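You operate a simulated robot arm through the tools that you are given. There is no shell and no other tool. Be economical: measure what you need, move in short steps, check, and stop when the job is done.

You run a simulated robot arm. Do the job below in one go: nothing can be reset, and whatever is moved stays where it is left.

Task
Clean the yellow cartridge on the pad tray and print a test stripe.
Fine: it stands in the rack; green tank button once wets the pad; one full stripe on the test card; back in its slot; leave the rest. Set down upright: what you pick out.

The check looks at the end state, three seconds after you hand in, the way a careful person would. Anything else that was tipped, shoved, dropped, spilled or broken makes it a failure.

Robot
A 6-joint arm with a two-finger parallel gripper, fixed in place. Base frame: the origin is at the foot of the arm, x ahead of it, y to its left, z up; the work surface is at about z = 0.6. Readings come in cm, degrees, newtons and seconds.
With the tool pointing down near the work surface it reaches from about 14 to 58 cm from the base axis. Its first joint turns from -66.0 to 66.0 degrees. Payload 2.1 kg.
Tool frame: the origin (TCP) lies between the finger pads and is the grasp point; the fingertips stand 3 cm ahead of it; z points along the fingers, y is the line along which they close. The gripper opens to 9.4 cm. The fingers are 2.8 cm wide and 1 cm thick; the gripper's body (5 by 9.6 cm) begins 5.5 cm behind the TCP.
Orientation is that of the tool frame in the base frame, as a unit quaternion [w, x, y, z]. With the fingers straight down and closing along the base's y, the tool's x points along the base's -x, its y along +y and its z along -z.

Tools
- The arm moves only by the tool arm_command. Its argument "rows" is a list that holds one entry, the list of rows, each a list of 6 numbers: the shift along the base's x, y, z in units of 40 mm (1.0 is 40 mm), then the turn, a rotation vector about the base's x, y, z in units of 8 degrees (1.0 is 8 degrees). In form: [[[x, y, z, rx, ry, rz], ...]]. A call has 1 to 12 rows; each row shifts and turns the commanded pose from where the row before left it. "claw" is the finger opening in cm, from 0 to 9.4, set as the call begins (left out, the last holds). A call with a number of a shift or a turn outside -1 to 1 is refused whole. A row lasts 0.2 s, in which the tool goes at most 5 cm and 8.6 degrees; a call with a longer step from one row to the next is refused whole, and so is a gripper value outside its range. Where a pose cannot be reached the arm comes as near as it can. A force on the tool above 40 N (or 10 N above the force at the start of the call, whichever is more), or a blocked arm, ends the call early, and 0.2 s more pass. Each finger travels about 7.2 cm/s and halts on what it meets, pressing with about 30 N; the grip force reading is that of the motor and also rises with nothing between the fingers. The clock runs only during rows and for 0.2 s after the last one: add rows that do not move to give the fingers time. It gives the time, the measured TCP pose, the force on the tool (base axes), the opening and the grip force at its end, in the units of the frame above (readings bear some noise), with the torque about the TCP (base axes, N m) and any sound that the robot's microphone picked up.
- Cameras (640 x 400 px; columns grow to the right, rows downward): "scene" is fixed at [5.75, -37.34, 48.09]; the picture's right is [0.74, -0.67, 0.00], its down [-0.40, -0.44, -0.81] and it looks along [0.54, 0.60, -0.59] (base axes); focal length 229 px, centre (320, 200). "wrist" rides on the gripper at [7.6, 1.4, -10.3] in the tool frame; the picture's right is [-0.18, 0.98, 0.00], its down [-0.75, -0.14, -0.64] and it looks along [-0.63, -0.12, 0.77] (tool axes); focal length 243 px, centre (320, 200). There is no depth. A picture from a camera that has moved, and an enlarged one, comes with that camera's place and axes in the base frame and with its lens.
- camera(camera): a new picture of that camera. No time passes.
- enlarge(camera, box): a new picture of the part [left, top, right, bottom] of that camera's present view, enlarged. No time passes.
- job_done(): hands the job in; it is judged then, once.

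Work in short steps. Places have to be worked out from the pictures, the camera data and where the tool is seen: move nearer, look again, correct. Check each grasp and each placing, and mend what went wrong. You have 120 turns and 68 pictures in all, those below and enlarged ones among them. Open the gripper and draw the arm clear of the work before you hand the job in, unless the task says otherwise; then end with one line.

The tools are called by a JSON object that holds its "name" and its "arguments". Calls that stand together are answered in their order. arm_command: Moves the arm, as the interface text tells. Its arguments: {"type":"object","properties":{"rows":{"type":"array","items":{"type":"array","items":{"type":"array","items":{"type":"number"}}}},"claw":{"type":"number"}},"required":["rows"]} The other tools are called the same way: camera (camera) takes a picture; enlarge (camera, box) takes an enlarged picture of a part of a camera's view; job_done () hands the job in.

At the start:

```text
t: 0.0
tcp_pos: [24.61, -8.69, 28.13]
tcp_rot: [0.001, 0.0, 1.0, 0.0]
contact_force: [0.0, 0.6, 1.0]
ft_torque: [0.0, 0.02, -0.03]
finger_gap: 9.38
grip_force: 0.1
```

scene: 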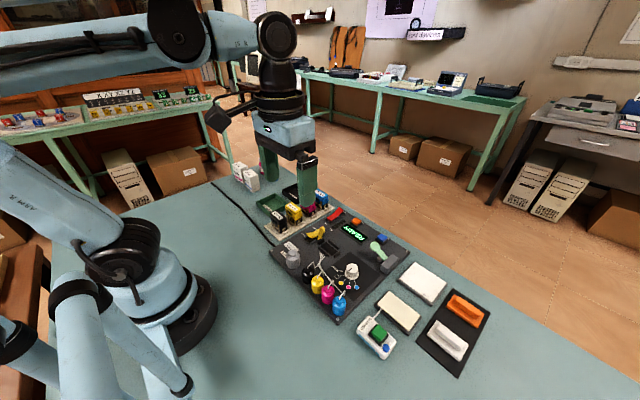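
wrist: 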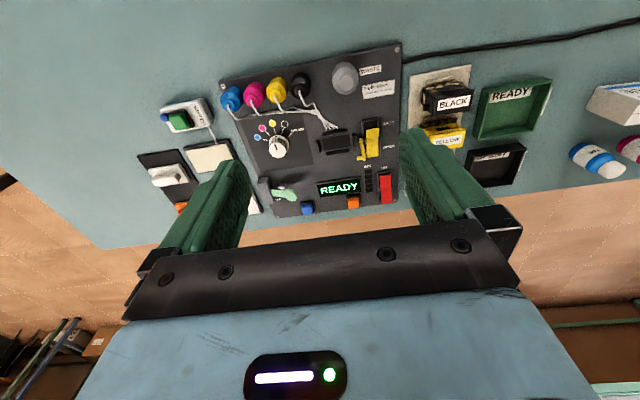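

The pictures show a rack with cartridges, a control board, a small tank with a green button, pads and a card. I'll enlarge both areas to understand the parts.

{"name": "enlarge", "arguments": {"camera": "scene", "box": [340, 240, 500, 380]}}

{"name": "enlarge", "arguments": {"camera": "scene", "box": [220, 150, 420, 320]}}

{"name": "enlarge", "arguments": {"camera": "wrist", "box": [380, 40, 640, 210]}}

{"name": "enlarge", "arguments": {"camera": "wrist", "box": [120, 70, 280, 220]}}

```text
2.86 times, centred on (420, 310) of scene
camera zoom: at [5.75, -37.34, 48.09], right [0.74, -0.67, 0.0], down [-0.4, -0.44, -0.81], along [0.54, 0.6, -0.59], focal length 654 px, centre (34, -114)
```

zoom: 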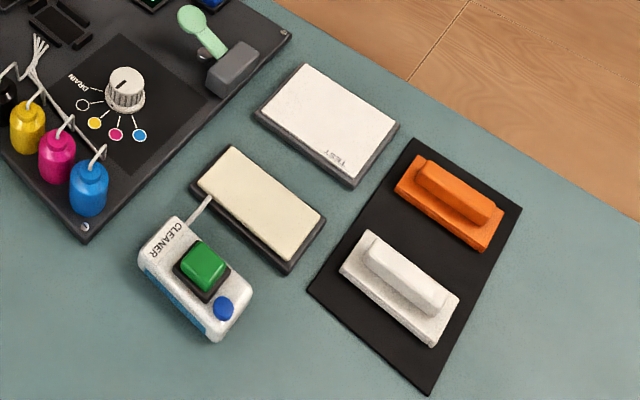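

```text
2.35 times, centred on (320, 235) of scene
camera zoom: at [5.75, -37.34, 48.09], right [0.74, -0.67, 0.0], down [-0.4, -0.44, -0.81], along [0.54, 0.6, -0.59], focal length 539 px, centre (320, 118)
```

zoom: 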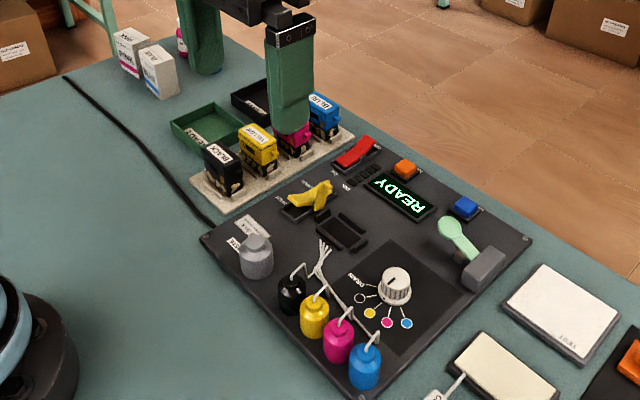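

```text
2.35 times, centred on (510, 125) of wrist
camera zoom: at [17.07, -7.19, 38.37], right [0.18, 0.98, 0.0], down [0.75, -0.14, 0.64], along [0.63, -0.12, -0.77], focal length 571 px, centre (-127, 376)
```

zoom: 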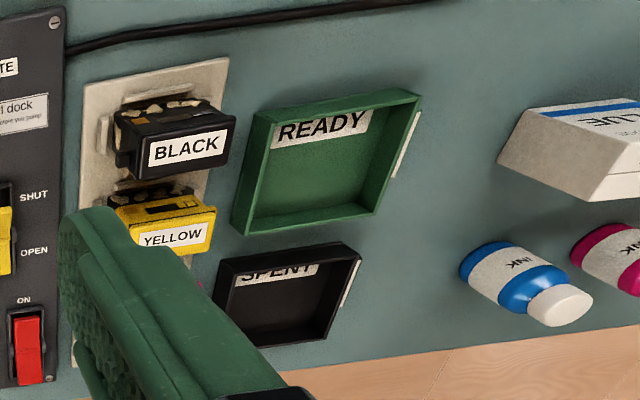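

```text
2.67 times, centred on (200, 145) of wrist
camera zoom: at [17.07, -7.19, 38.37], right [0.18, 0.98, 0.0], down [0.75, -0.14, 0.64], along [0.63, -0.12, -0.77], focal length 647 px, centre (640, 347)
```

zoom: 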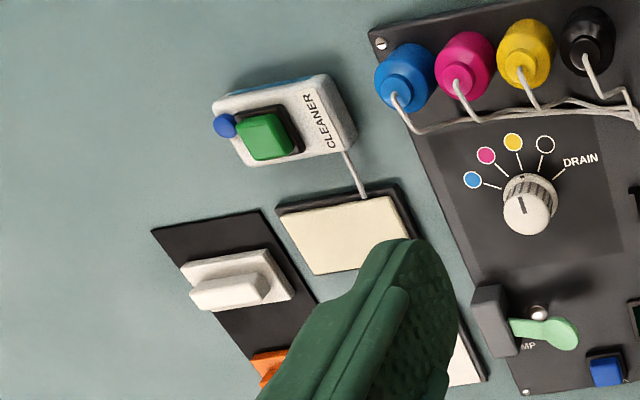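

Estimates: the cleaner button is at about (26,-30), the pad at x 31–37 and y -26 to -34, and the card at x 41–48 over the same y range. The yellow cartridge is near (35,7). I'll move above the rack for a closer look.

{"name": "arm_command", "arguments": {"rows": [[[0.2, 0.9, -0.35, 0, 0, 0], [0.2, 0.9, -0.35, 0, 0, 0], [0.2, 0.9, -0.35, 0, 0, 0], [0.2, 0.9, -0.35, 0, 0, 0], [0, 0, 0, 0, 0, 0]]]}}

{"name": "camera", "arguments": {"camera": "wrist"}}

{"name": "enlarge", "arguments": {"camera": "scene", "box": [230, 170, 350, 250]}}

```text
t: 1.2
tcp_pos: [27.79, 5.74, 22.83]
tcp_rot: [0.0, 0.0, 1.0, 0.0]
contact_force: [0.2, -0.2, 0.6]
ft_torque: [-0.01, -0.01, 0.0]
finger_gap: 9.4
grip_force: 0.0
```

```text
61 pictures are left
camera wrist: at [20.21, 7.2, 32.96], right [0.18, 0.98, 0.0], down [0.75, -0.14, 0.64], along [0.63, -0.12, -0.77], focal length 243 px, centre (320, 200)
```

wrist: 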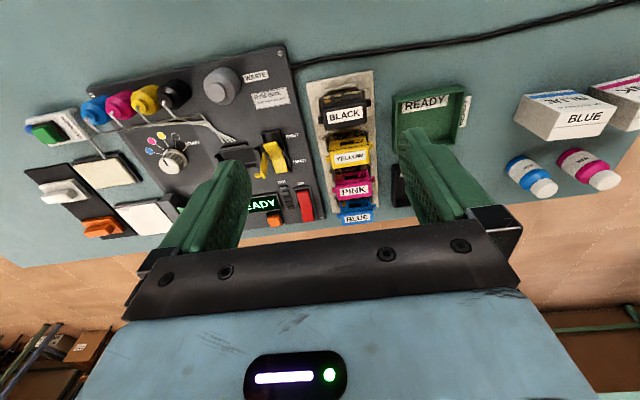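

```text
5.00 times, centred on (290, 210) of scene
camera zoom: at [5.75, -37.34, 48.09], right [0.74, -0.67, 0.0], down [-0.4, -0.44, -0.81], along [0.54, 0.6, -0.59], focal length 1145 px, centre (470, 150)
```

zoom: 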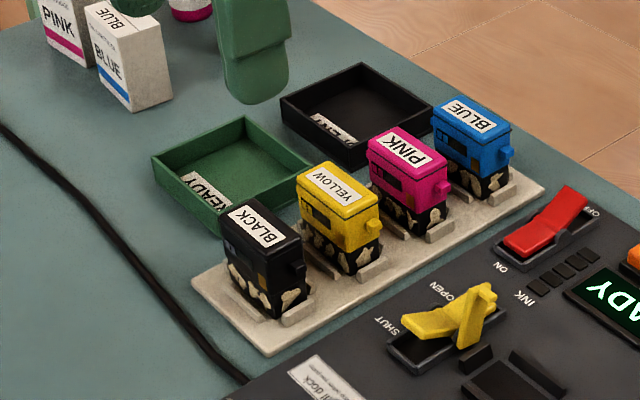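

The rack runs along x with a pitch of about 5.2 cm. The yellow cartridge top is near (35.9,8.0,6.1), long along y. I'll do the button first: close the fingers and move above the tank button, which I place near (26.9,-30.1,3.5).

{"name": "arm_command", "arguments": {"rows": [[[-0.022, -0.9, -0.2, 0, 0, 0], [-0.022, -0.9, -0.2, 0, 0, 0], [-0.022, -0.9, -0.2, 0, 0, 0], [-0.022, -0.9, -0.2, 0, 0, 0], [-0.022, -0.9, -0.2, 0, 0, 0], [-0.022, -0.9, -0.2, 0, 0, 0], [-0.022, -0.9, -0.2, 0, 0, 0], [-0.022, -0.9, -0.2, 0, 0, 0], [-0.022, -0.9, -0.2, 0, 0, 0], [-0.022, -0.9, -0.2, 0, 0, 0], [0, 0, 0, 0, 0, 0]]], "claw": 0}}

{"name": "camera", "arguments": {"camera": "wrist"}}

{"name": "enlarge", "arguments": {"camera": "scene", "box": [320, 220, 500, 380]}}

```text
t: 3.6
tcp_pos: [27.06, -30.25, 14.57]
tcp_rot: [0.001, 0.0, 1.0, 0.0]
contact_force: [-0.3, 0.2, -0.5]
ft_torque: [0.02, 0.0, 0.01]
finger_gap: 0.0
grip_force: 30.2
```

```text
59 pictures are left
camera wrist: at [19.49, -28.65, 24.81], right [0.18, 0.98, 0.0], down [0.75, -0.14, 0.64], along [0.63, -0.12, -0.77], focal length 243 px, centre (320, 200)
```

wrist: 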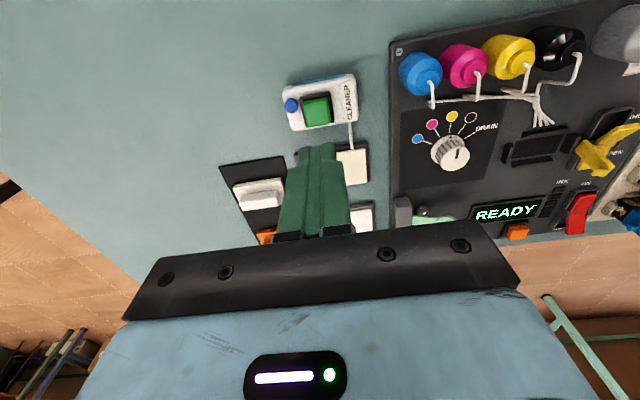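

```text
2.50 times, centred on (410, 300) of scene
camera zoom: at [5.75, -37.34, 48.09], right [0.74, -0.67, 0.0], down [-0.4, -0.44, -0.81], along [0.54, 0.6, -0.59], focal length 572 px, centre (95, -50)
```

zoom: 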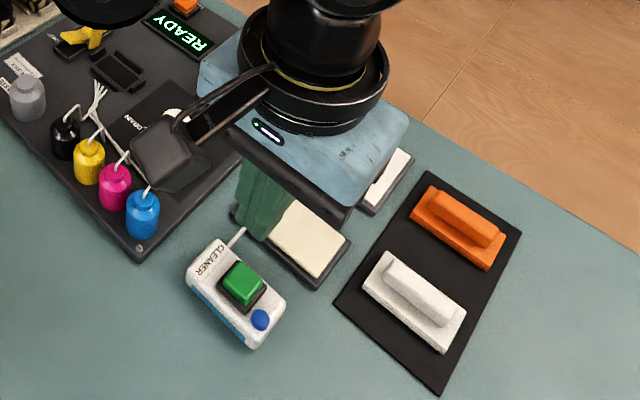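

The button's position is confirmed at about (26.9,-30.3). Descending straight onto it, with small steps at the end.

{"name": "arm_command", "arguments": {"rows": [[[0, 0, -0.6, 0, 0, 0], [0, 0, -0.6, 0, 0, 0], [-0.02, 0, -0.2, 0, 0, 0], [0, 0, 0, 0, 0, 0]]]}}

{"name": "enlarge", "arguments": {"camera": "scene", "box": [340, 280, 440, 360]}}

{"name": "enlarge", "arguments": {"camera": "wrist", "box": [220, 40, 420, 200]}}

```text
t: 4.6
tcp_pos: [26.78, -30.26, 8.91]
tcp_rot: [0.001, 0.0, 1.0, -0.001]
contact_force: [-0.4, 0.5, -0.1]
ft_torque: [-0.01, 0.02, -0.01]
finger_gap: 0.01
grip_force: 30.6
```

```text
5.00 times, centred on (390, 320) of scene
camera zoom: at [5.75, -37.34, 48.09], right [0.74, -0.67, 0.0], down [-0.4, -0.44, -0.81], along [0.54, 0.6, -0.59], focal length 1145 px, centre (-30, -400)
```

zoom: 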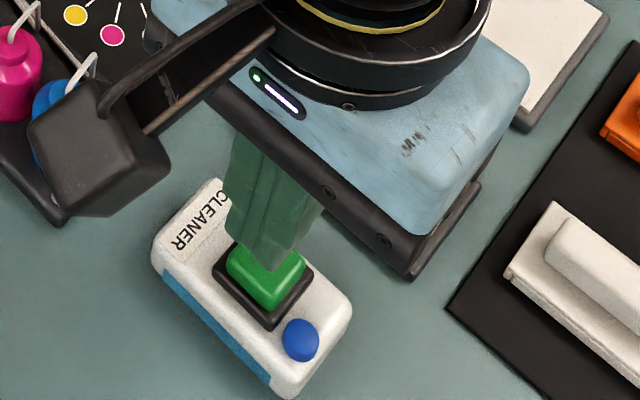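

```text
2.50 times, centred on (320, 120) of wrist
camera zoom: at [19.24, -28.71, 19.22], right [0.18, 0.98, 0.0], down [0.75, -0.14, 0.64], along [0.63, -0.12, -0.77], focal length 606 px, centre (320, 400)
```

zoom: 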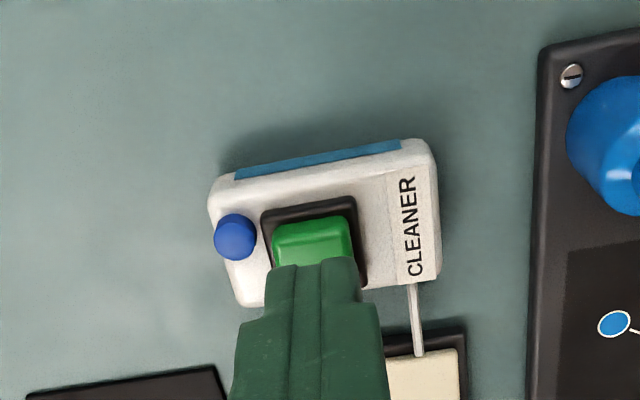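

The fingertips are over the button. Lowering in small steps until I get contact or a click.

{"name": "arm_command", "arguments": {"rows": [[[0, 0, -0.15, 0, 0, 0], [0, 0, -0.15, 0, 0, 0], [0, 0, -0.1, 0, 0, 0], [0, 0, -0.1, 0, 0, 0], [0, 0, 0, 0, 0, 0]]]}}

```text
t: 5.8
tcp_pos: [26.76, -30.28, 6.9]
tcp_rot: [0.001, 0.0, 1.0, 0.0]
contact_force: [-0.6, 0.2, 0.1]
ft_torque: [-0.02, 0.0, -0.01]
finger_gap: 0.01
grip_force: 29.7
```

No contact at 6.9. Continuing down in finer steps.

{"name": "arm_command", "arguments": {"rows": [[[0, 0, -0.05, 0, 0, 0], [0, 0, -0.05, 0, 0, 0], [0, 0, -0.05, 0, 0, 0], [0, 0, 0, 0, 0, 0]]]}}

```text
t: 6.8
tcp_pos: [26.77, -30.3, 6.3]
tcp_rot: [0.001, 0.0, 1.0, 0.0]
contact_force: [-1.1, -0.8, 2.1]
ft_torque: [-0.01, 0.04, -0.01]
finger_gap: 0.01
grip_force: 30.0
heard: click
```

There was a click, so the button is pressed. I'll lift off and check that the pad is wet.

{"name": "arm_command", "arguments": {"rows": [[[0, 0, 0.3, 0, 0, 0], [0, 0, 0.9, 0, 0, 0], [0, 0, 0.9, 0, 0, 0], [-0.3, 0, 0.9, 0, 0, 0], [-0.8, 0, 0, 0, 0, 0], [0, 0, 0, 0, 0, 0]]]}}

{"name": "camera", "arguments": {"camera": "wrist"}}

{"name": "enlarge", "arguments": {"camera": "scene", "box": [340, 240, 500, 380]}}

```text
t: 8.2
tcp_pos: [22.34, -30.36, 18.29]
tcp_rot: [0.0, 0.0, 1.0, 0.0]
contact_force: [0.1, -1.0, 0.2]
ft_torque: [0.0, 0.02, 0.03]
finger_gap: 0.0
grip_force: 30.2
```

```text
55 pictures are left
camera wrist: at [14.84, -28.86, 28.47], right [0.18, 0.98, 0.0], down [0.75, -0.14, 0.64], along [0.63, -0.12, -0.77], focal length 243 px, centre (320, 200)
```

wrist: 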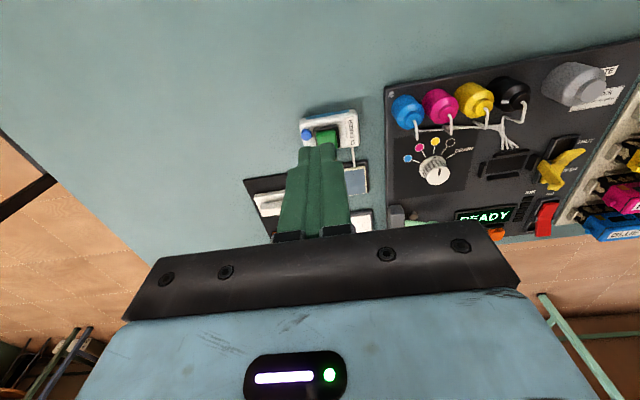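

```text
2.86 times, centred on (420, 310) of scene
camera zoom: at [5.75, -37.34, 48.09], right [0.74, -0.67, 0.0], down [-0.4, -0.44, -0.81], along [0.54, 0.6, -0.59], focal length 654 px, centre (34, -114)
```

zoom: 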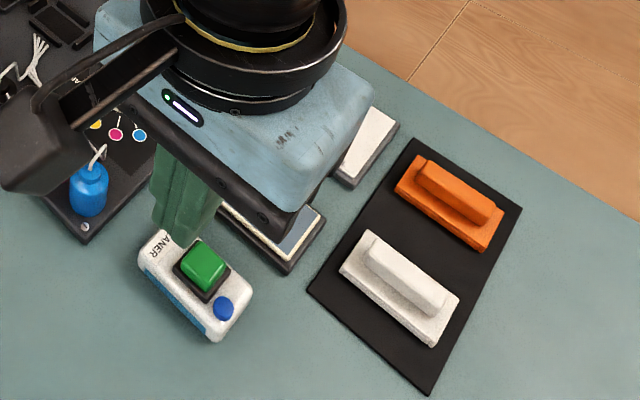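

The pad is now blue-grey, so it is wet. Next I go above the yellow cartridge, opening the fingers on the way.

{"name": "arm_command", "arguments": {"rows": [[[0.24, 0.873, -0.05, 0, 0, 0], [0.24, 0.873, -0.05, 0, 0, 0], [0.24, 0.873, -0.05, 0, 0, 0], [0.24, 0.873, -0.05, 0, 0, 0], [0.24, 0.873, -0.05, 0, 0, 0], [0.24, 0.873, -0.05, 0, 0, 0], [0.24, 0.873, -0.05, 0, 0, 0], [0.24, 0.873, -0.05, 0, 0, 0], [0.24, 0.873, -0.05, 0, 0, 0], [0.24, 0.873, -0.05, 0, 0, 0], [0.24, 0.873, -0.05, 0, 0, 0], [0, 0, 0, 0, 0, 0]]], "claw": 8}}

{"name": "camera", "arguments": {"camera": "wrist"}}

{"name": "enlarge", "arguments": {"camera": "wrist", "box": [220, 40, 420, 200]}}

```text
t: 10.8
tcp_pos: [33.05, 8.14, 16.09]
tcp_rot: [0.0, 0.0, 1.0, 0.0]
contact_force: [-0.3, 0.3, 0.2]
ft_torque: [0.05, 0.02, 0.0]
finger_gap: 8.0
grip_force: 0.1
```

```text
53 pictures are left
camera wrist: at [25.38, 9.62, 26.28], right [0.18, 0.98, 0.0], down [0.75, -0.14, 0.64], along [0.63, -0.12, -0.77], focal length 243 px, centre (320, 200)
```

wrist: 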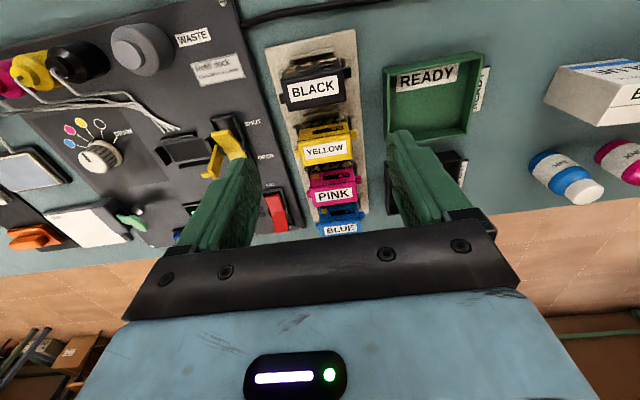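

```text
2.50 times, centred on (320, 120) of wrist
camera zoom: at [25.38, 9.62, 26.28], right [0.18, 0.98, 0.0], down [0.75, -0.14, 0.64], along [0.63, -0.12, -0.77], focal length 606 px, centre (320, 400)
```

zoom: 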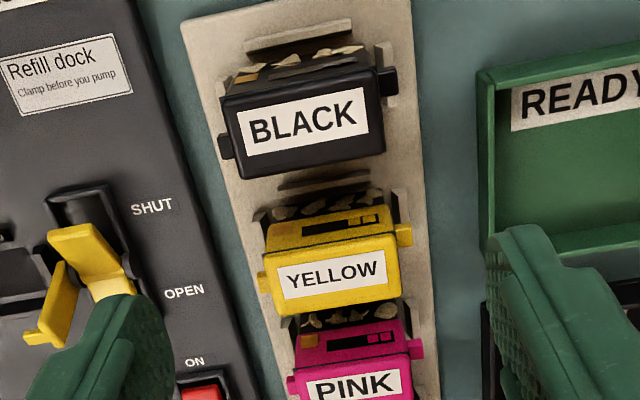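

The yellow body is about 2.4 cm in x by 4.8 cm in y, with nubs at both y ends and low ribs around the slot. I'll grip it across x in the gaps between neighbours, so I turn the tool -90° about z above it.

{"name": "arm_command", "arguments": {"rows": [[[0.06, 0, -0.04, 0, 0, -0.9375], [0.06, 0, -0.04, 0, 0, -0.9375], [0.06, 0, -0.04, 0, 0, -0.9375], [0.06, 0, -0.04, 0, 0, -0.9375], [0.06, 0, -0.04, 0, 0, -0.9375], [0.06, 0, -0.04, 0, 0, -0.9375], [0.06, 0, -0.04, 0, 0, -0.9375], [0.06, 0, -0.04, 0, 0, -0.9375], [0.06, 0, -0.04, 0, 0, -0.9375], [0.06, 0, -0.04, 0, 0, -0.9375], [0.06, 0, -0.04, 0, 0, -0.9375], [0.06, 0, -0.04, 0, 0, -0.9375]]], "claw": 3.8}}

{"name": "camera", "arguments": {"camera": "wrist"}}

{"name": "enlarge", "arguments": {"camera": "scene", "box": [230, 150, 350, 250]}}

```text
t: 13.4
tcp_pos: [35.94, 8.06, 14.28]
tcp_rot: [0.001, 0.708, 0.706, -0.001]
contact_force: [0.4, -0.6, 0.1]
ft_torque: [-0.01, -0.03, -0.01]
finger_gap: 3.82
grip_force: 0.0
```

```text
51 pictures are left
camera wrist: at [37.48, 15.76, 24.45], right [0.98, -0.19, 0.0], down [-0.14, -0.75, 0.64], along [-0.12, -0.63, -0.77], focal length 243 px, centre (320, 200)
```

wrist: 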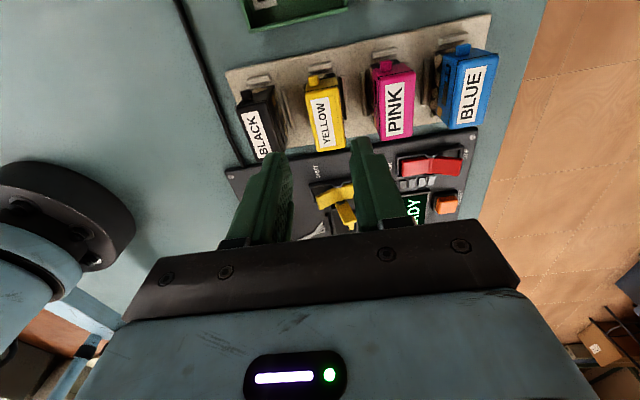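

```text
4.00 times, centred on (290, 200) of scene
camera zoom: at [5.75, -37.34, 48.09], right [0.74, -0.67, 0.0], down [-0.4, -0.44, -0.81], along [0.54, 0.6, -0.59], focal length 916 px, centre (440, 200)
```

zoom: 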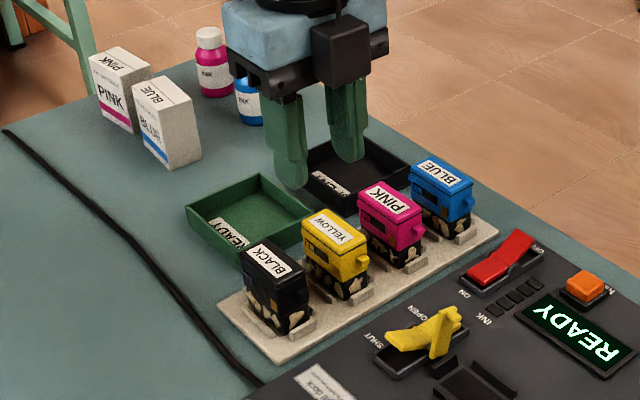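

I judge the label centre to be at x 36.1–36.4, y 8.0–8.4. I'll descend until the tips are just above the cartridge and check alignment against the fingers.

{"name": "arm_command", "arguments": {"rows": [[[0.025, 0.02, -0.5, 0, 0, 0], [0.025, 0.02, -0.4, 0, 0, 0], [0, 0, 0, 0, 0, 0]]]}}

{"name": "enlarge", "arguments": {"camera": "wrist", "box": [220, 60, 460, 260]}}

{"name": "enlarge", "arguments": {"camera": "scene", "box": [250, 160, 350, 240]}}

```text
t: 14.2
tcp_pos: [36.1, 8.22, 10.69]
tcp_rot: [0.0, 0.707, 0.708, -0.001]
contact_force: [-0.4, 0.3, -0.5]
ft_torque: [0.04, -0.02, -0.01]
finger_gap: 3.82
grip_force: 0.1
```

```text
2.00 times, centred on (340, 160) of wrist
camera zoom: at [37.66, 15.95, 20.86], right [0.98, -0.18, 0.0], down [-0.14, -0.75, 0.64], along [-0.12, -0.63, -0.77], focal length 485 px, centre (280, 280)
```

zoom: 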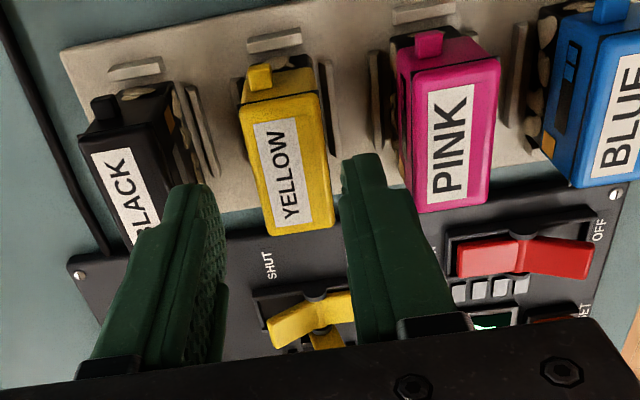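

```text
5.00 times, centred on (300, 200) of scene
camera zoom: at [5.75, -37.34, 48.09], right [0.74, -0.67, 0.0], down [-0.4, -0.44, -0.81], along [0.54, 0.6, -0.59], focal length 1145 px, centre (420, 200)
```

zoom: 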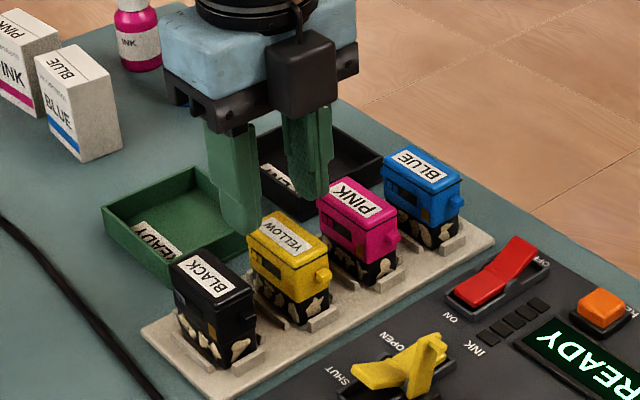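

Aligned; the cartridge centre is about (36.3,8.2). I shift x by +0.2 and descend to TCP z≈6 so the tips stay above the slot ribs.

{"name": "arm_command", "arguments": {"rows": [[[0.05, 0, -0.3, 0, 0, 0], [0, 0, -0.3, 0, 0, 0], [0, 0, -0.3, 0, 0, 0], [0, 0, -0.2, 0, 0, 0], [0, 0, 0, 0, 0, 0]]]}}

{"name": "enlarge", "arguments": {"camera": "wrist", "box": [220, 60, 460, 260]}}

{"name": "enlarge", "arguments": {"camera": "scene", "box": [250, 160, 350, 240]}}

```text
t: 15.4
tcp_pos: [36.43, 8.4, 6.24]
tcp_rot: [0.001, 0.707, 0.708, -0.001]
contact_force: [0.5, 0.5, -0.2]
ft_torque: [0.01, 0.01, 0.03]
finger_gap: 3.78
grip_force: 0.0
```

```text
2.00 times, centred on (340, 160) of wrist
camera zoom: at [37.91, 16.02, 16.53], right [0.98, -0.18, 0.0], down [-0.14, -0.75, 0.64], along [-0.12, -0.63, -0.77], focal length 485 px, centre (280, 280)
```

zoom: 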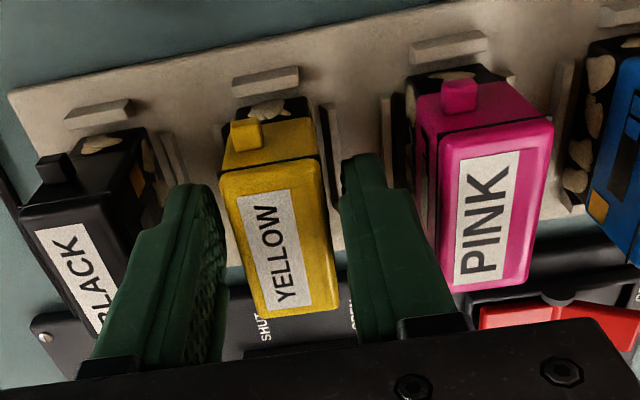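

```text
5.00 times, centred on (300, 200) of scene
camera zoom: at [5.75, -37.34, 48.09], right [0.74, -0.67, 0.0], down [-0.4, -0.44, -0.81], along [0.54, 0.6, -0.59], focal length 1145 px, centre (420, 200)
```

zoom: 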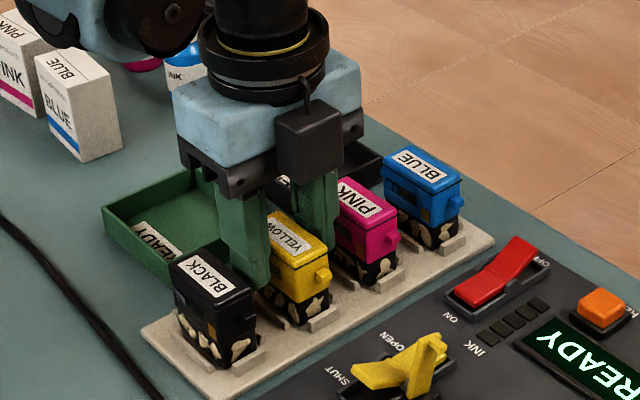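

The fingers straddle the yellow cartridge and clear its neighbours. I lower a little more and close.

{"name": "arm_command", "arguments": {"rows": [[[0, 0, -0.1, 0, 0, 0], [0, 0, 0, 0, 0, 0]]]}}

{"name": "arm_command", "arguments": {"rows": [[[0, 0, 0, 0, 0, 0], [0, 0, 0, 0, 0, 0], [0, 0, 0, 0, 0, 0]]], "claw": 1}}

{"name": "enlarge", "arguments": {"camera": "wrist", "box": [220, 60, 460, 260]}}

```text
t: 16.0
tcp_pos: [36.32, 8.47, 5.85]
tcp_rot: [0.001, 0.707, 0.707, -0.001]
contact_force: [0.0, 0.5, 0.3]
ft_torque: [0.01, 0.01, 0.01]
finger_gap: 3.81
grip_force: 0.0
```

```text
t: 16.8
tcp_pos: [36.32, 8.39, 5.95]
tcp_rot: [0.0, 0.707, 0.707, -0.001]
contact_force: [-0.3, 0.5, -1.0]
ft_torque: [-0.01, -0.02, -0.01]
finger_gap: 2.96
grip_force: 30.0
```

```text
2.00 times, centred on (340, 160) of wrist
camera zoom: at [37.87, 16.02, 16.13], right [0.98, -0.18, 0.0], down [-0.14, -0.75, 0.64], along [-0.12, -0.63, -0.77], focal length 485 px, centre (280, 280)
```

zoom: 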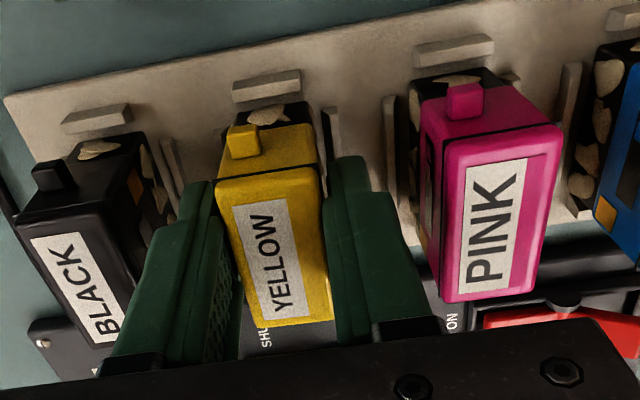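

A firm grip at 2.96 cm. This commanded pose G reads about (36.32,8.4,5.9), and I'll sum every later offset from it. Lifting straight up 12 cm.

{"name": "arm_command", "arguments": {"rows": [[[0, 0, 0.1, 0, 0, 0], [0, 0, 0.2, 0, 0, 0], [0, 0, 0.4, 0, 0, 0], [0, 0, 0.7, 0, 0, 0], [0, 0, 0.8, 0, 0, 0], [0, 0, 0.8, 0, 0, 0], [0, 0, 0, 0, 0, 0]]]}}

{"name": "enlarge", "arguments": {"camera": "scene", "box": [240, 120, 380, 240]}}

{"name": "camera", "arguments": {"camera": "wrist"}}

```text
t: 18.4
tcp_pos: [36.44, 8.23, 18.01]
tcp_rot: [0.0, 0.707, 0.707, 0.0]
contact_force: [0.4, -0.3, -0.4]
ft_torque: [-0.03, -0.01, 0.02]
finger_gap: 2.97
grip_force: 30.7
```

```text
3.33 times, centred on (310, 180) of scene
camera zoom: at [5.75, -37.34, 48.09], right [0.74, -0.67, 0.0], down [-0.4, -0.44, -0.81], along [0.54, 0.6, -0.59], focal length 763 px, centre (353, 267)
```

zoom: 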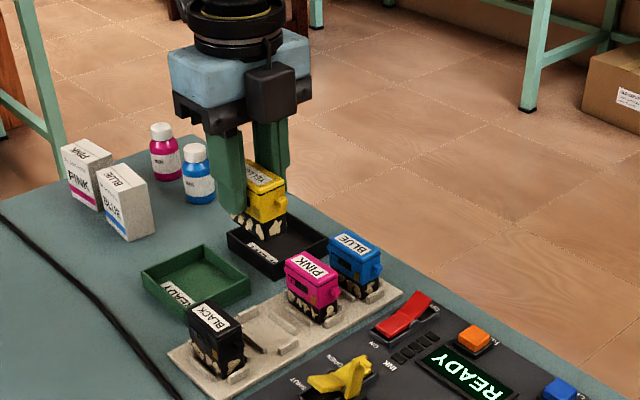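

```text
43 pictures are left
camera wrist: at [37.89, 15.93, 28.21], right [0.98, -0.18, 0.0], down [-0.14, -0.75, 0.64], along [-0.12, -0.63, -0.77], focal length 243 px, centre (320, 200)
```

wrist: 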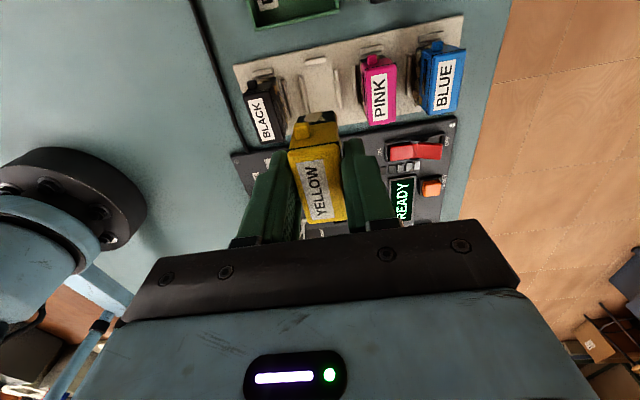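

The yellow cartridge came out cleanly and the neighbours didn't move. I carry it at height to above the pad, shifting (-2.4,-36.7).

{"name": "arm_command", "arguments": {"rows": [[[-0.06, -0.9175, 0, 0, 0, 0], [-0.06, -0.9175, 0, 0, 0, 0], [-0.06, -0.9175, 0, 0, 0, 0], [-0.06, -0.9175, 0, 0, 0, 0], [-0.06, -0.9175, 0, 0, 0, 0], [-0.06, -0.9175, 0, 0, 0, 0], [-0.06, -0.9175, 0, 0, 0, 0], [-0.06, -0.9175, 0, 0, 0, 0], [-0.06, -0.9175, 0, 0, 0, 0], [-0.06, -0.9175, 0, 0, 0, 0], [0, 0, 0, 0, 0, 0]]]}}

{"name": "camera", "arguments": {"camera": "wrist"}}

{"name": "enlarge", "arguments": {"camera": "scene", "box": [320, 180, 500, 360]}}

```text
t: 20.8
tcp_pos: [33.74, -28.54, 17.79]
tcp_rot: [0.001, 0.707, 0.707, 0.0]
contact_force: [0.8, -0.6, 0.2]
ft_torque: [0.03, 0.04, 0.01]
finger_gap: 2.93
grip_force: 30.3
```

```text
42 pictures are left
camera wrist: at [35.28, -20.77, 28.01], right [0.98, -0.18, 0.0], down [-0.14, -0.75, 0.64], along [-0.12, -0.63, -0.77], focal length 243 px, centre (320, 200)
```

wrist: 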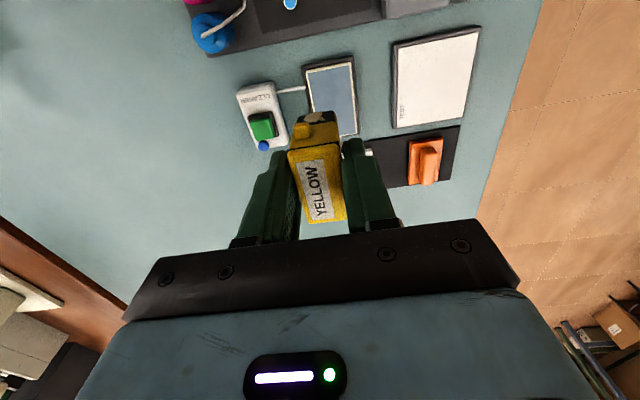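

```text
2.22 times, centred on (410, 270) of scene
camera zoom: at [5.75, -37.34, 48.09], right [0.74, -0.67, 0.0], down [-0.4, -0.44, -0.81], along [0.54, 0.6, -0.59], focal length 509 px, centre (120, 44)
```

zoom: 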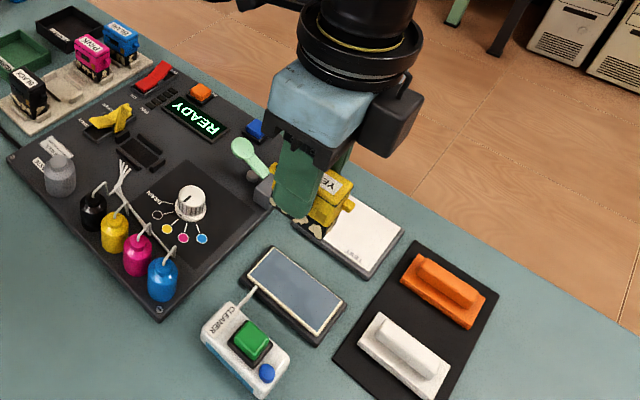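

The scene view puts the pad centre near (34.2,-29.8), and the wrist view near (35,-29.3). I'll descend most of the way and re-measure up close.

{"name": "arm_command", "arguments": {"rows": [[[0.05, 0, -0.6, 0, 0, 0], [0.05, 0, -0.6, 0, 0, 0], [0, 0, -0.5, 0, 0, 0], [0, 0, 0, 0, 0, 0]]]}}

{"name": "camera", "arguments": {"camera": "wrist"}}

{"name": "enlarge", "arguments": {"camera": "scene", "box": [350, 220, 480, 340]}}

```text
t: 21.8
tcp_pos: [34.43, -28.51, 10.94]
tcp_rot: [0.001, 0.708, 0.707, -0.001]
contact_force: [0.4, -0.1, -0.2]
ft_torque: [-0.02, -0.02, -0.02]
finger_gap: 2.98
grip_force: 29.5
```

```text
40 pictures are left
camera wrist: at [35.82, -20.81, 21.16], right [0.98, -0.18, 0.0], down [-0.14, -0.75, 0.64], along [-0.12, -0.63, -0.77], focal length 243 px, centre (320, 200)
```

wrist: 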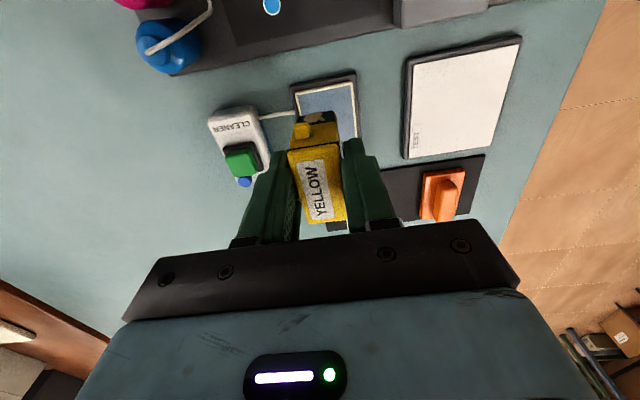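

```text
3.33 times, centred on (415, 280) of scene
camera zoom: at [5.75, -37.34, 48.09], right [0.74, -0.67, 0.0], down [-0.4, -0.44, -0.81], along [0.54, 0.6, -0.59], focal length 763 px, centre (3, -67)
```

zoom: 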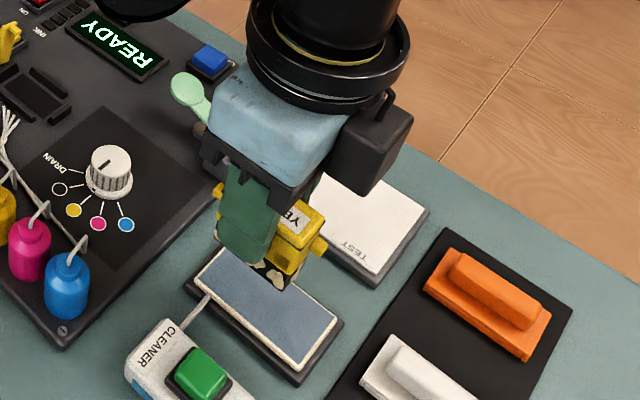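

Combining both views, the pad surface is about z 1.0 and the wet area is x 32.8–37, y -26 to -33.1. I shift x by +0.4 and go down to about 1 cm above the expected contact.

{"name": "arm_command", "arguments": {"rows": [[[0.1, 0, -0.4, 0, 0, 0], [0, 0, -0.3, 0, 0, 0], [0, 0, -0.2, 0, 0, 0], [0, 0, -0.1, 0, 0, 0], [0, 0, 0, 0, 0, 0]]]}}

{"name": "enlarge", "arguments": {"camera": "wrist", "box": [220, 40, 420, 240]}}

{"name": "enlarge", "arguments": {"camera": "scene", "box": [360, 240, 460, 320]}}

```text
t: 23.0
tcp_pos: [34.63, -28.5, 6.96]
tcp_rot: [0.001, 0.707, 0.707, 0.0]
contact_force: [-0.4, 0.6, -0.6]
ft_torque: [0.04, 0.01, -0.01]
finger_gap: 2.95
grip_force: 29.7
```

```text
2.00 times, centred on (320, 140) of wrist
camera zoom: at [36.19, -20.79, 17.24], right [0.98, -0.18, 0.0], down [-0.14, -0.75, 0.64], along [-0.12, -0.63, -0.77], focal length 485 px, centre (320, 320)
```

zoom: 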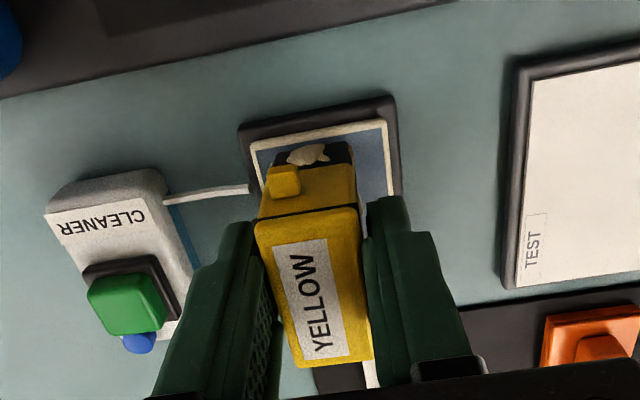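

```text
5.00 times, centred on (410, 280) of scene
camera zoom: at [5.75, -37.34, 48.09], right [0.74, -0.67, 0.0], down [-0.4, -0.44, -0.81], along [0.54, 0.6, -0.59], focal length 1145 px, centre (-130, -200)
```

zoom: 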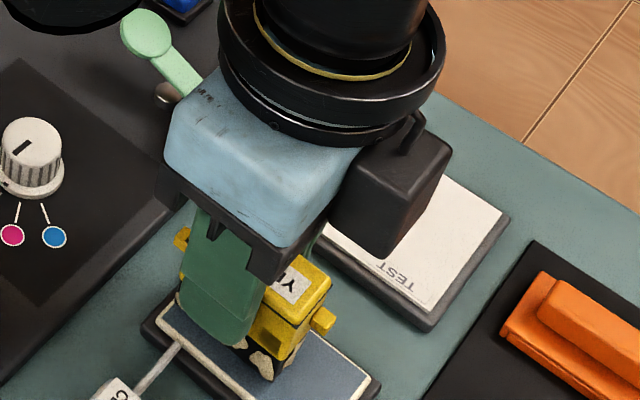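

The cartridge is over the pad and centred. Lowering gently to find contact.

{"name": "arm_command", "arguments": {"rows": [[[0, 0, -0.05, 0, 0, 0], [0, 0, -0.05, 0, 0, 0], [0, 0, -0.05, 0, 0, 0], [0, 0, -0.05, 0, 0, 0], [0, 0, 0, 0, 0, 0]]]}}

{"name": "arm_command", "arguments": {"rows": [[[0, 0, -0.04, 0, 0, 0], [0, 0, 0, 0, 0, 0]]]}}

{"name": "arm_command", "arguments": {"rows": [[[0, 0, -0.03, 0, 0, 0], [0, 0, 0, 0, 0, 0]]]}}

```text
t: 24.2
tcp_pos: [34.77, -28.44, 6.29]
tcp_rot: [0.001, 0.707, 0.707, 0.0]
contact_force: [4.2, -1.2, 25.4]
ft_torque: [0.01, -0.03, 0.04]
finger_gap: 2.97
grip_force: 30.1
```

```text
t: 24.8
tcp_pos: [34.71, -28.37, 6.05]
tcp_rot: [0.001, 0.707, 0.707, -0.001]
contact_force: [0.5, 0.7, 25.7]
ft_torque: [-0.01, -0.01, 0.02]
finger_gap: 2.94
grip_force: 29.9
```

```text
t: 25.4
tcp_pos: [34.8, -28.34, 5.8]
tcp_rot: [0.0, 0.707, 0.707, 0.0]
contact_force: [-1.8, -0.3, 24.7]
ft_torque: [-0.01, 0.05, 0.0]
finger_gap: 2.95
grip_force: 29.6
```

Contact was near TCP z≈6.4. The force is already 25 N and the cartridge slid slightly up in the fingers, so I went too far. Backing up a little to lighten the press.

{"name": "arm_command", "arguments": {"rows": [[[0, 0, 0.015, 0, 0, 0], [0, 0, 0, 0, 0, 0]]]}}

{"name": "enlarge", "arguments": {"camera": "scene", "box": [360, 240, 460, 320]}}

{"name": "enlarge", "arguments": {"camera": "wrist", "box": [220, 40, 420, 240]}}

```text
t: 26.0
tcp_pos: [34.82, -28.31, 5.9]
tcp_rot: [0.001, 0.707, 0.707, -0.001]
contact_force: [-0.4, 0.2, -0.9]
ft_torque: [-0.01, -0.01, 0.03]
finger_gap: 2.91
grip_force: 30.1
```

```text
5.00 times, centred on (410, 280) of scene
camera zoom: at [5.75, -37.34, 48.09], right [0.74, -0.67, 0.0], down [-0.4, -0.44, -0.81], along [0.54, 0.6, -0.59], focal length 1145 px, centre (-130, -200)
```

zoom: 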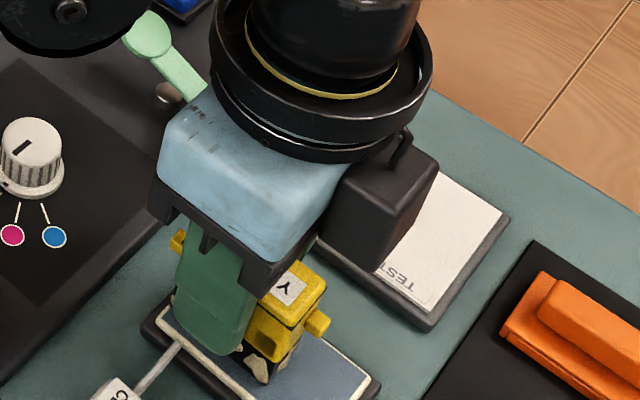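

```text
2.00 times, centred on (320, 140) of wrist
camera zoom: at [36.23, -20.65, 16.2], right [0.98, -0.18, 0.0], down [-0.14, -0.75, 0.64], along [-0.12, -0.63, -0.77], focal length 485 px, centre (320, 320)
```

zoom: 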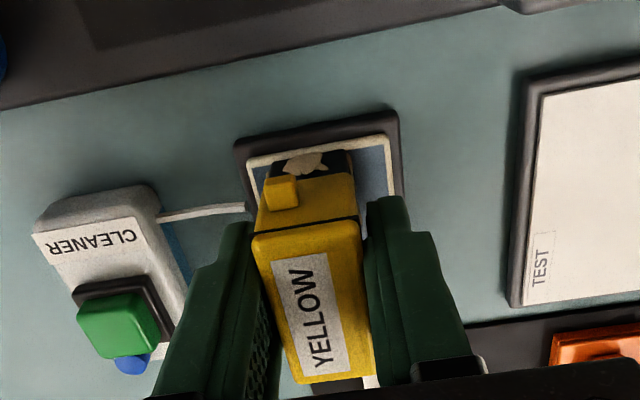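

The contact is very stiff, and the force is about zero at this height. I press 0.3 mm and wipe along -y by 2.4 cm and back.

{"name": "arm_command", "arguments": {"rows": [[[0, 0, -0.008, 0, 0, 0], [0, 0, 0, 0, 0, 0]]]}}

{"name": "arm_command", "arguments": {"rows": [[[0, -0.1, 0, 0, 0, 0], [0, -0.1, 0, 0, 0, 0], [0, -0.1, 0, 0, 0, 0], [0, -0.1, 0, 0, 0, 0], [0, -0.1, 0, 0, 0, 0], [0, -0.1, 0, 0, 0, 0], [0, 0, 0, 0, 0, 0]]]}}

{"name": "enlarge", "arguments": {"camera": "wrist", "box": [220, 40, 420, 240]}}

```text
t: 26.6
tcp_pos: [34.71, -28.4, 5.91]
tcp_rot: [0.0, 0.707, 0.707, 0.0]
contact_force: [0.4, -0.3, -0.8]
ft_torque: [0.01, -0.01, 0.05]
finger_gap: 2.96
grip_force: 29.7
```

```text
t: 28.2
tcp_pos: [34.64, -30.9, 5.89]
tcp_rot: [0.001, 0.707, 0.708, 0.0]
contact_force: [0.4, -0.5, -0.5]
ft_torque: [0.0, 0.03, 0.0]
finger_gap: 2.97
grip_force: 30.2
```

```text
2.00 times, centred on (320, 140) of wrist
camera zoom: at [36.19, -23.17, 16.21], right [0.98, -0.18, 0.0], down [-0.14, -0.75, 0.64], along [-0.12, -0.63, -0.77], focal length 485 px, centre (320, 320)
```

zoom: 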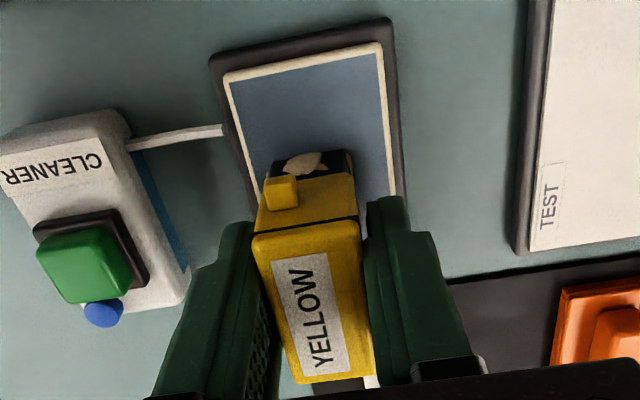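

No force during that stroke, so it probably hovered. I press a bit more until contact registers.

{"name": "arm_command", "arguments": {"rows": [[[0, 0, -0.008, 0, 0, 0], [0, 0, 0, 0, 0, 0]]]}}

```text
t: 28.8
tcp_pos: [34.7, -30.92, 5.95]
tcp_rot: [0.001, 0.707, 0.707, -0.001]
contact_force: [1.1, -0.7, -0.6]
ft_torque: [0.0, 0.02, 0.0]
finger_gap: 2.96
grip_force: 30.6
```

Back at the earlier height and still no force. One more small step down.

{"name": "arm_command", "arguments": {"rows": [[[0, 0, -0.008, 0, 0, 0], [0, 0, 0, 0, 0, 0]]]}}

```text
t: 29.4
tcp_pos: [34.76, -30.74, 5.87]
tcp_rot: [0.001, 0.707, 0.707, 0.0]
contact_force: [1.2, -0.7, 13.5]
ft_torque: [0.01, -0.04, 0.0]
finger_gap: 2.96
grip_force: 30.6
```

Now there is 13.5 N of contact. I wipe +y by 2.4 cm at this height, then back again.

{"name": "arm_command", "arguments": {"rows": [[[0, 0.1, 0, 0, 0, 0], [0, 0.1, 0, 0, 0, 0], [0, 0.1, 0, 0, 0, 0], [0, 0.1, 0, 0, 0, 0], [0, 0.1, 0, 0, 0, 0], [0, 0.1, 0, 0, 0, 0], [0, 0, 0, 0, 0, 0]]]}}

{"name": "arm_command", "arguments": {"rows": [[[0, -0.1, 0, 0, 0, 0], [0, -0.1, 0, 0, 0, 0], [0, -0.1, 0, 0, 0, 0], [0, -0.1, 0, 0, 0, 0], [0, -0.1, 0, 0, 0, 0], [0, -0.1, 0, 0, 0, 0], [0, 0, 0, 0, 0, 0]]]}}

{"name": "enlarge", "arguments": {"camera": "wrist", "box": [220, 40, 420, 240]}}

```text
t: 31.0
tcp_pos: [34.63, -28.49, 5.92]
tcp_rot: [0.0, 0.708, 0.707, 0.0]
contact_force: [-1.3, -0.1, -0.2]
ft_torque: [0.0, 0.03, 0.0]
finger_gap: 2.94
grip_force: 30.2
```

```text
t: 32.6
tcp_pos: [34.64, -30.9, 5.96]
tcp_rot: [0.001, 0.707, 0.707, -0.001]
contact_force: [-1.1, 7.4, 13.9]
ft_torque: [0.26, -0.02, 0.02]
finger_gap: 2.94
grip_force: 29.8
```

```text
2.00 times, centred on (320, 140) of wrist
camera zoom: at [36.12, -23.13, 16.15], right [0.98, -0.18, 0.0], down [-0.14, -0.75, 0.64], along [-0.12, -0.63, -0.77], focal length 485 px, centre (320, 320)
```

zoom: 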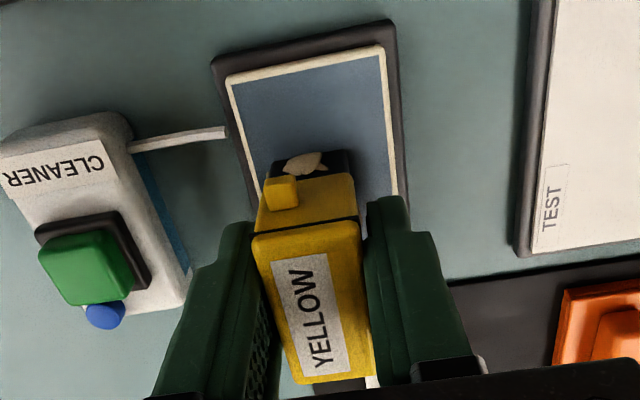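

Contact is present at the -y end but not at the +y end. I'll do another back-and-forth with slightly more press, then lift and inspect.

{"name": "arm_command", "arguments": {"rows": [[[0, 0.1, -0.004, 0, 0, 0], [0, 0.1, -0.004, 0, 0, 0], [0, 0.1, -0.004, 0, 0, 0], [0, 0.1, 0, 0, 0, 0], [0, 0.1, 0, 0, 0, 0], [0, 0.1, 0, 0, 0, 0]]]}}

{"name": "arm_command", "arguments": {"rows": [[[0, -0.1, 0, 0, 0, 0], [0, -0.1, 0, 0, 0, 0], [0, -0.1, 0, 0, 0, 0], [0, -0.1, 0, 0, 0, 0], [0, -0.1, 0, 0, 0, 0]]]}}

{"name": "arm_command", "arguments": {"rows": [[[0, 0.1, 0, 0, 0, 0], [0, 0.1, 0, 0, 0, 0], [0, 0.1, 0, 0, 0, 0], [0, 0.1, 0, 0, 0, 0]]]}}

```text
t: 34.0
tcp_pos: [34.57, -28.5, 5.81]
tcp_rot: [0.001, 0.707, 0.707, 0.0]
contact_force: [0.8, -10.7, 23.1]
ft_torque: [-0.16, 0.02, 0.01]
finger_gap: 2.95
grip_force: 29.8
```

```text
t: 35.2
tcp_pos: [34.73, -30.28, 5.74]
tcp_rot: [0.001, 0.707, 0.707, -0.001]
contact_force: [1.0, 10.3, 21.2]
ft_torque: [0.31, -0.01, 0.0]
finger_gap: 2.98
grip_force: 30.0
```

```text
t: 36.2
tcp_pos: [34.74, -28.91, 5.82]
tcp_rot: [0.001, 0.707, 0.707, -0.001]
contact_force: [-1.5, -7.8, 18.0]
ft_torque: [-0.18, 0.0, -0.01]
finger_gap: 2.95
grip_force: 30.0
```

Those were solid wipes at 18–23 N. I lift and look at the pad. Offset from G is now (-1.6,-37.1,+0.04).

{"name": "arm_command", "arguments": {"rows": [[[0, 0, 0.2, 0, 0, 0], [0, 0, 0.6, 0, 0, 0], [0, 0, 0.7, 0, 0, 0], [0, 0, 0, 0, 0, 0]]]}}

{"name": "camera", "arguments": {"camera": "wrist"}}

{"name": "enlarge", "arguments": {"camera": "scene", "box": [350, 220, 480, 340]}}

```text
t: 37.2
tcp_pos: [34.93, -28.89, 11.82]
tcp_rot: [0.001, 0.707, 0.707, 0.0]
contact_force: [-0.4, 0.6, 0.0]
ft_torque: [-0.02, -0.02, 0.02]
finger_gap: 2.94
grip_force: 29.9
```

```text
32 pictures are left
camera wrist: at [36.38, -21.11, 22.1], right [0.98, -0.18, 0.0], down [-0.14, -0.75, 0.64], along [-0.12, -0.63, -0.77], focal length 243 px, centre (320, 200)
```

wrist: 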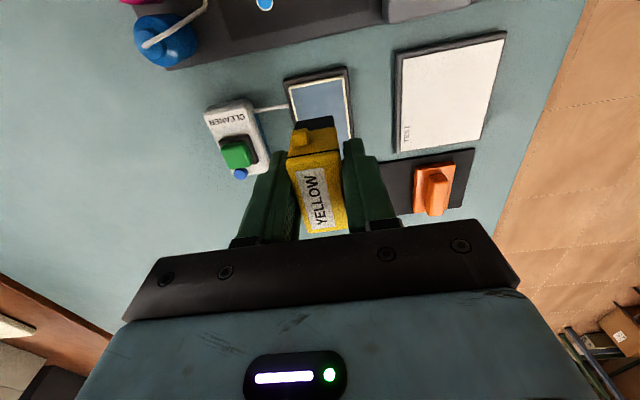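

```text
3.33 times, centred on (415, 280) of scene
camera zoom: at [5.75, -37.34, 48.09], right [0.74, -0.67, 0.0], down [-0.4, -0.44, -0.81], along [0.54, 0.6, -0.59], focal length 763 px, centre (3, -67)
```

zoom: 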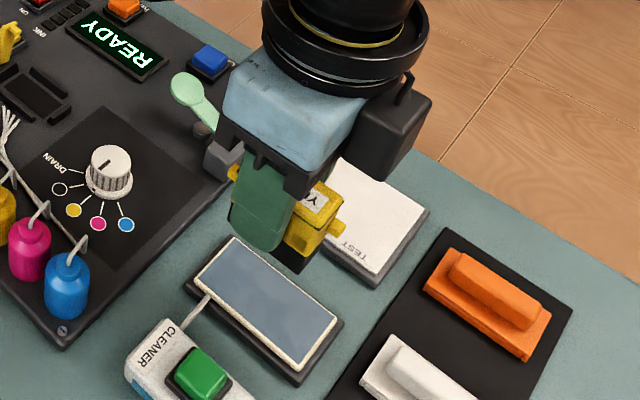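

The crust under the cartridge is gone, so it is clean. The card spans x ≈41.5–48.7 and y -25.5 to -33.7. I move above the start of the stripe at (44.6,-26.0) and drop partway.

{"name": "arm_command", "arguments": {"rows": [[[0.8, 0.2375, 0, 0, 0, 0], [0.8, 0.2375, 0, 0, 0, 0], [0.85, 0.2375, 0, 0, 0, 0], [0, 0, -0.5, 0, 0, 0], [0, 0, -0.4, 0, 0, 0], [0, 0, 0, 0, 0, 0]]]}}

{"name": "camera", "arguments": {"camera": "wrist"}}

{"name": "enlarge", "arguments": {"camera": "scene", "box": [370, 210, 470, 310]}}

```text
t: 38.6
tcp_pos: [44.46, -25.97, 8.04]
tcp_rot: [0.001, 0.707, 0.707, 0.0]
contact_force: [0.0, -0.3, -0.5]
ft_torque: [0.0, 0.0, -0.02]
finger_gap: 2.96
grip_force: 30.5
```

```text
30 pictures are left
camera wrist: at [46.01, -18.26, 18.3], right [0.98, -0.18, 0.0], down [-0.14, -0.75, 0.64], along [-0.12, -0.63, -0.77], focal length 243 px, centre (320, 200)
```

wrist: 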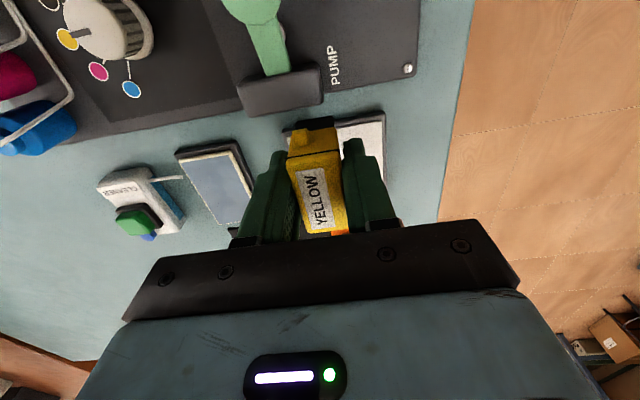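

```text
4.00 times, centred on (420, 260) of scene
camera zoom: at [5.75, -37.34, 48.09], right [0.74, -0.67, 0.0], down [-0.4, -0.44, -0.81], along [0.54, 0.6, -0.59], focal length 916 px, centre (-80, -40)
```

zoom: 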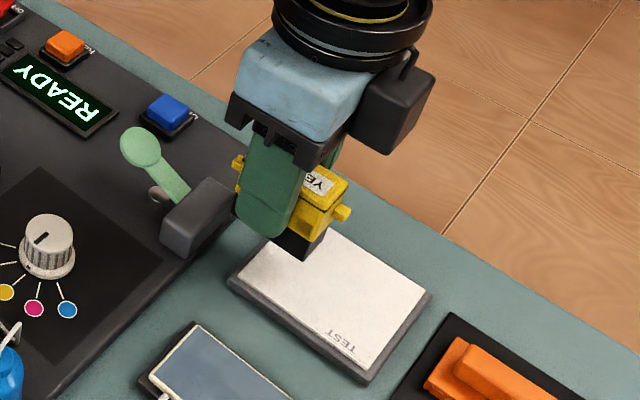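

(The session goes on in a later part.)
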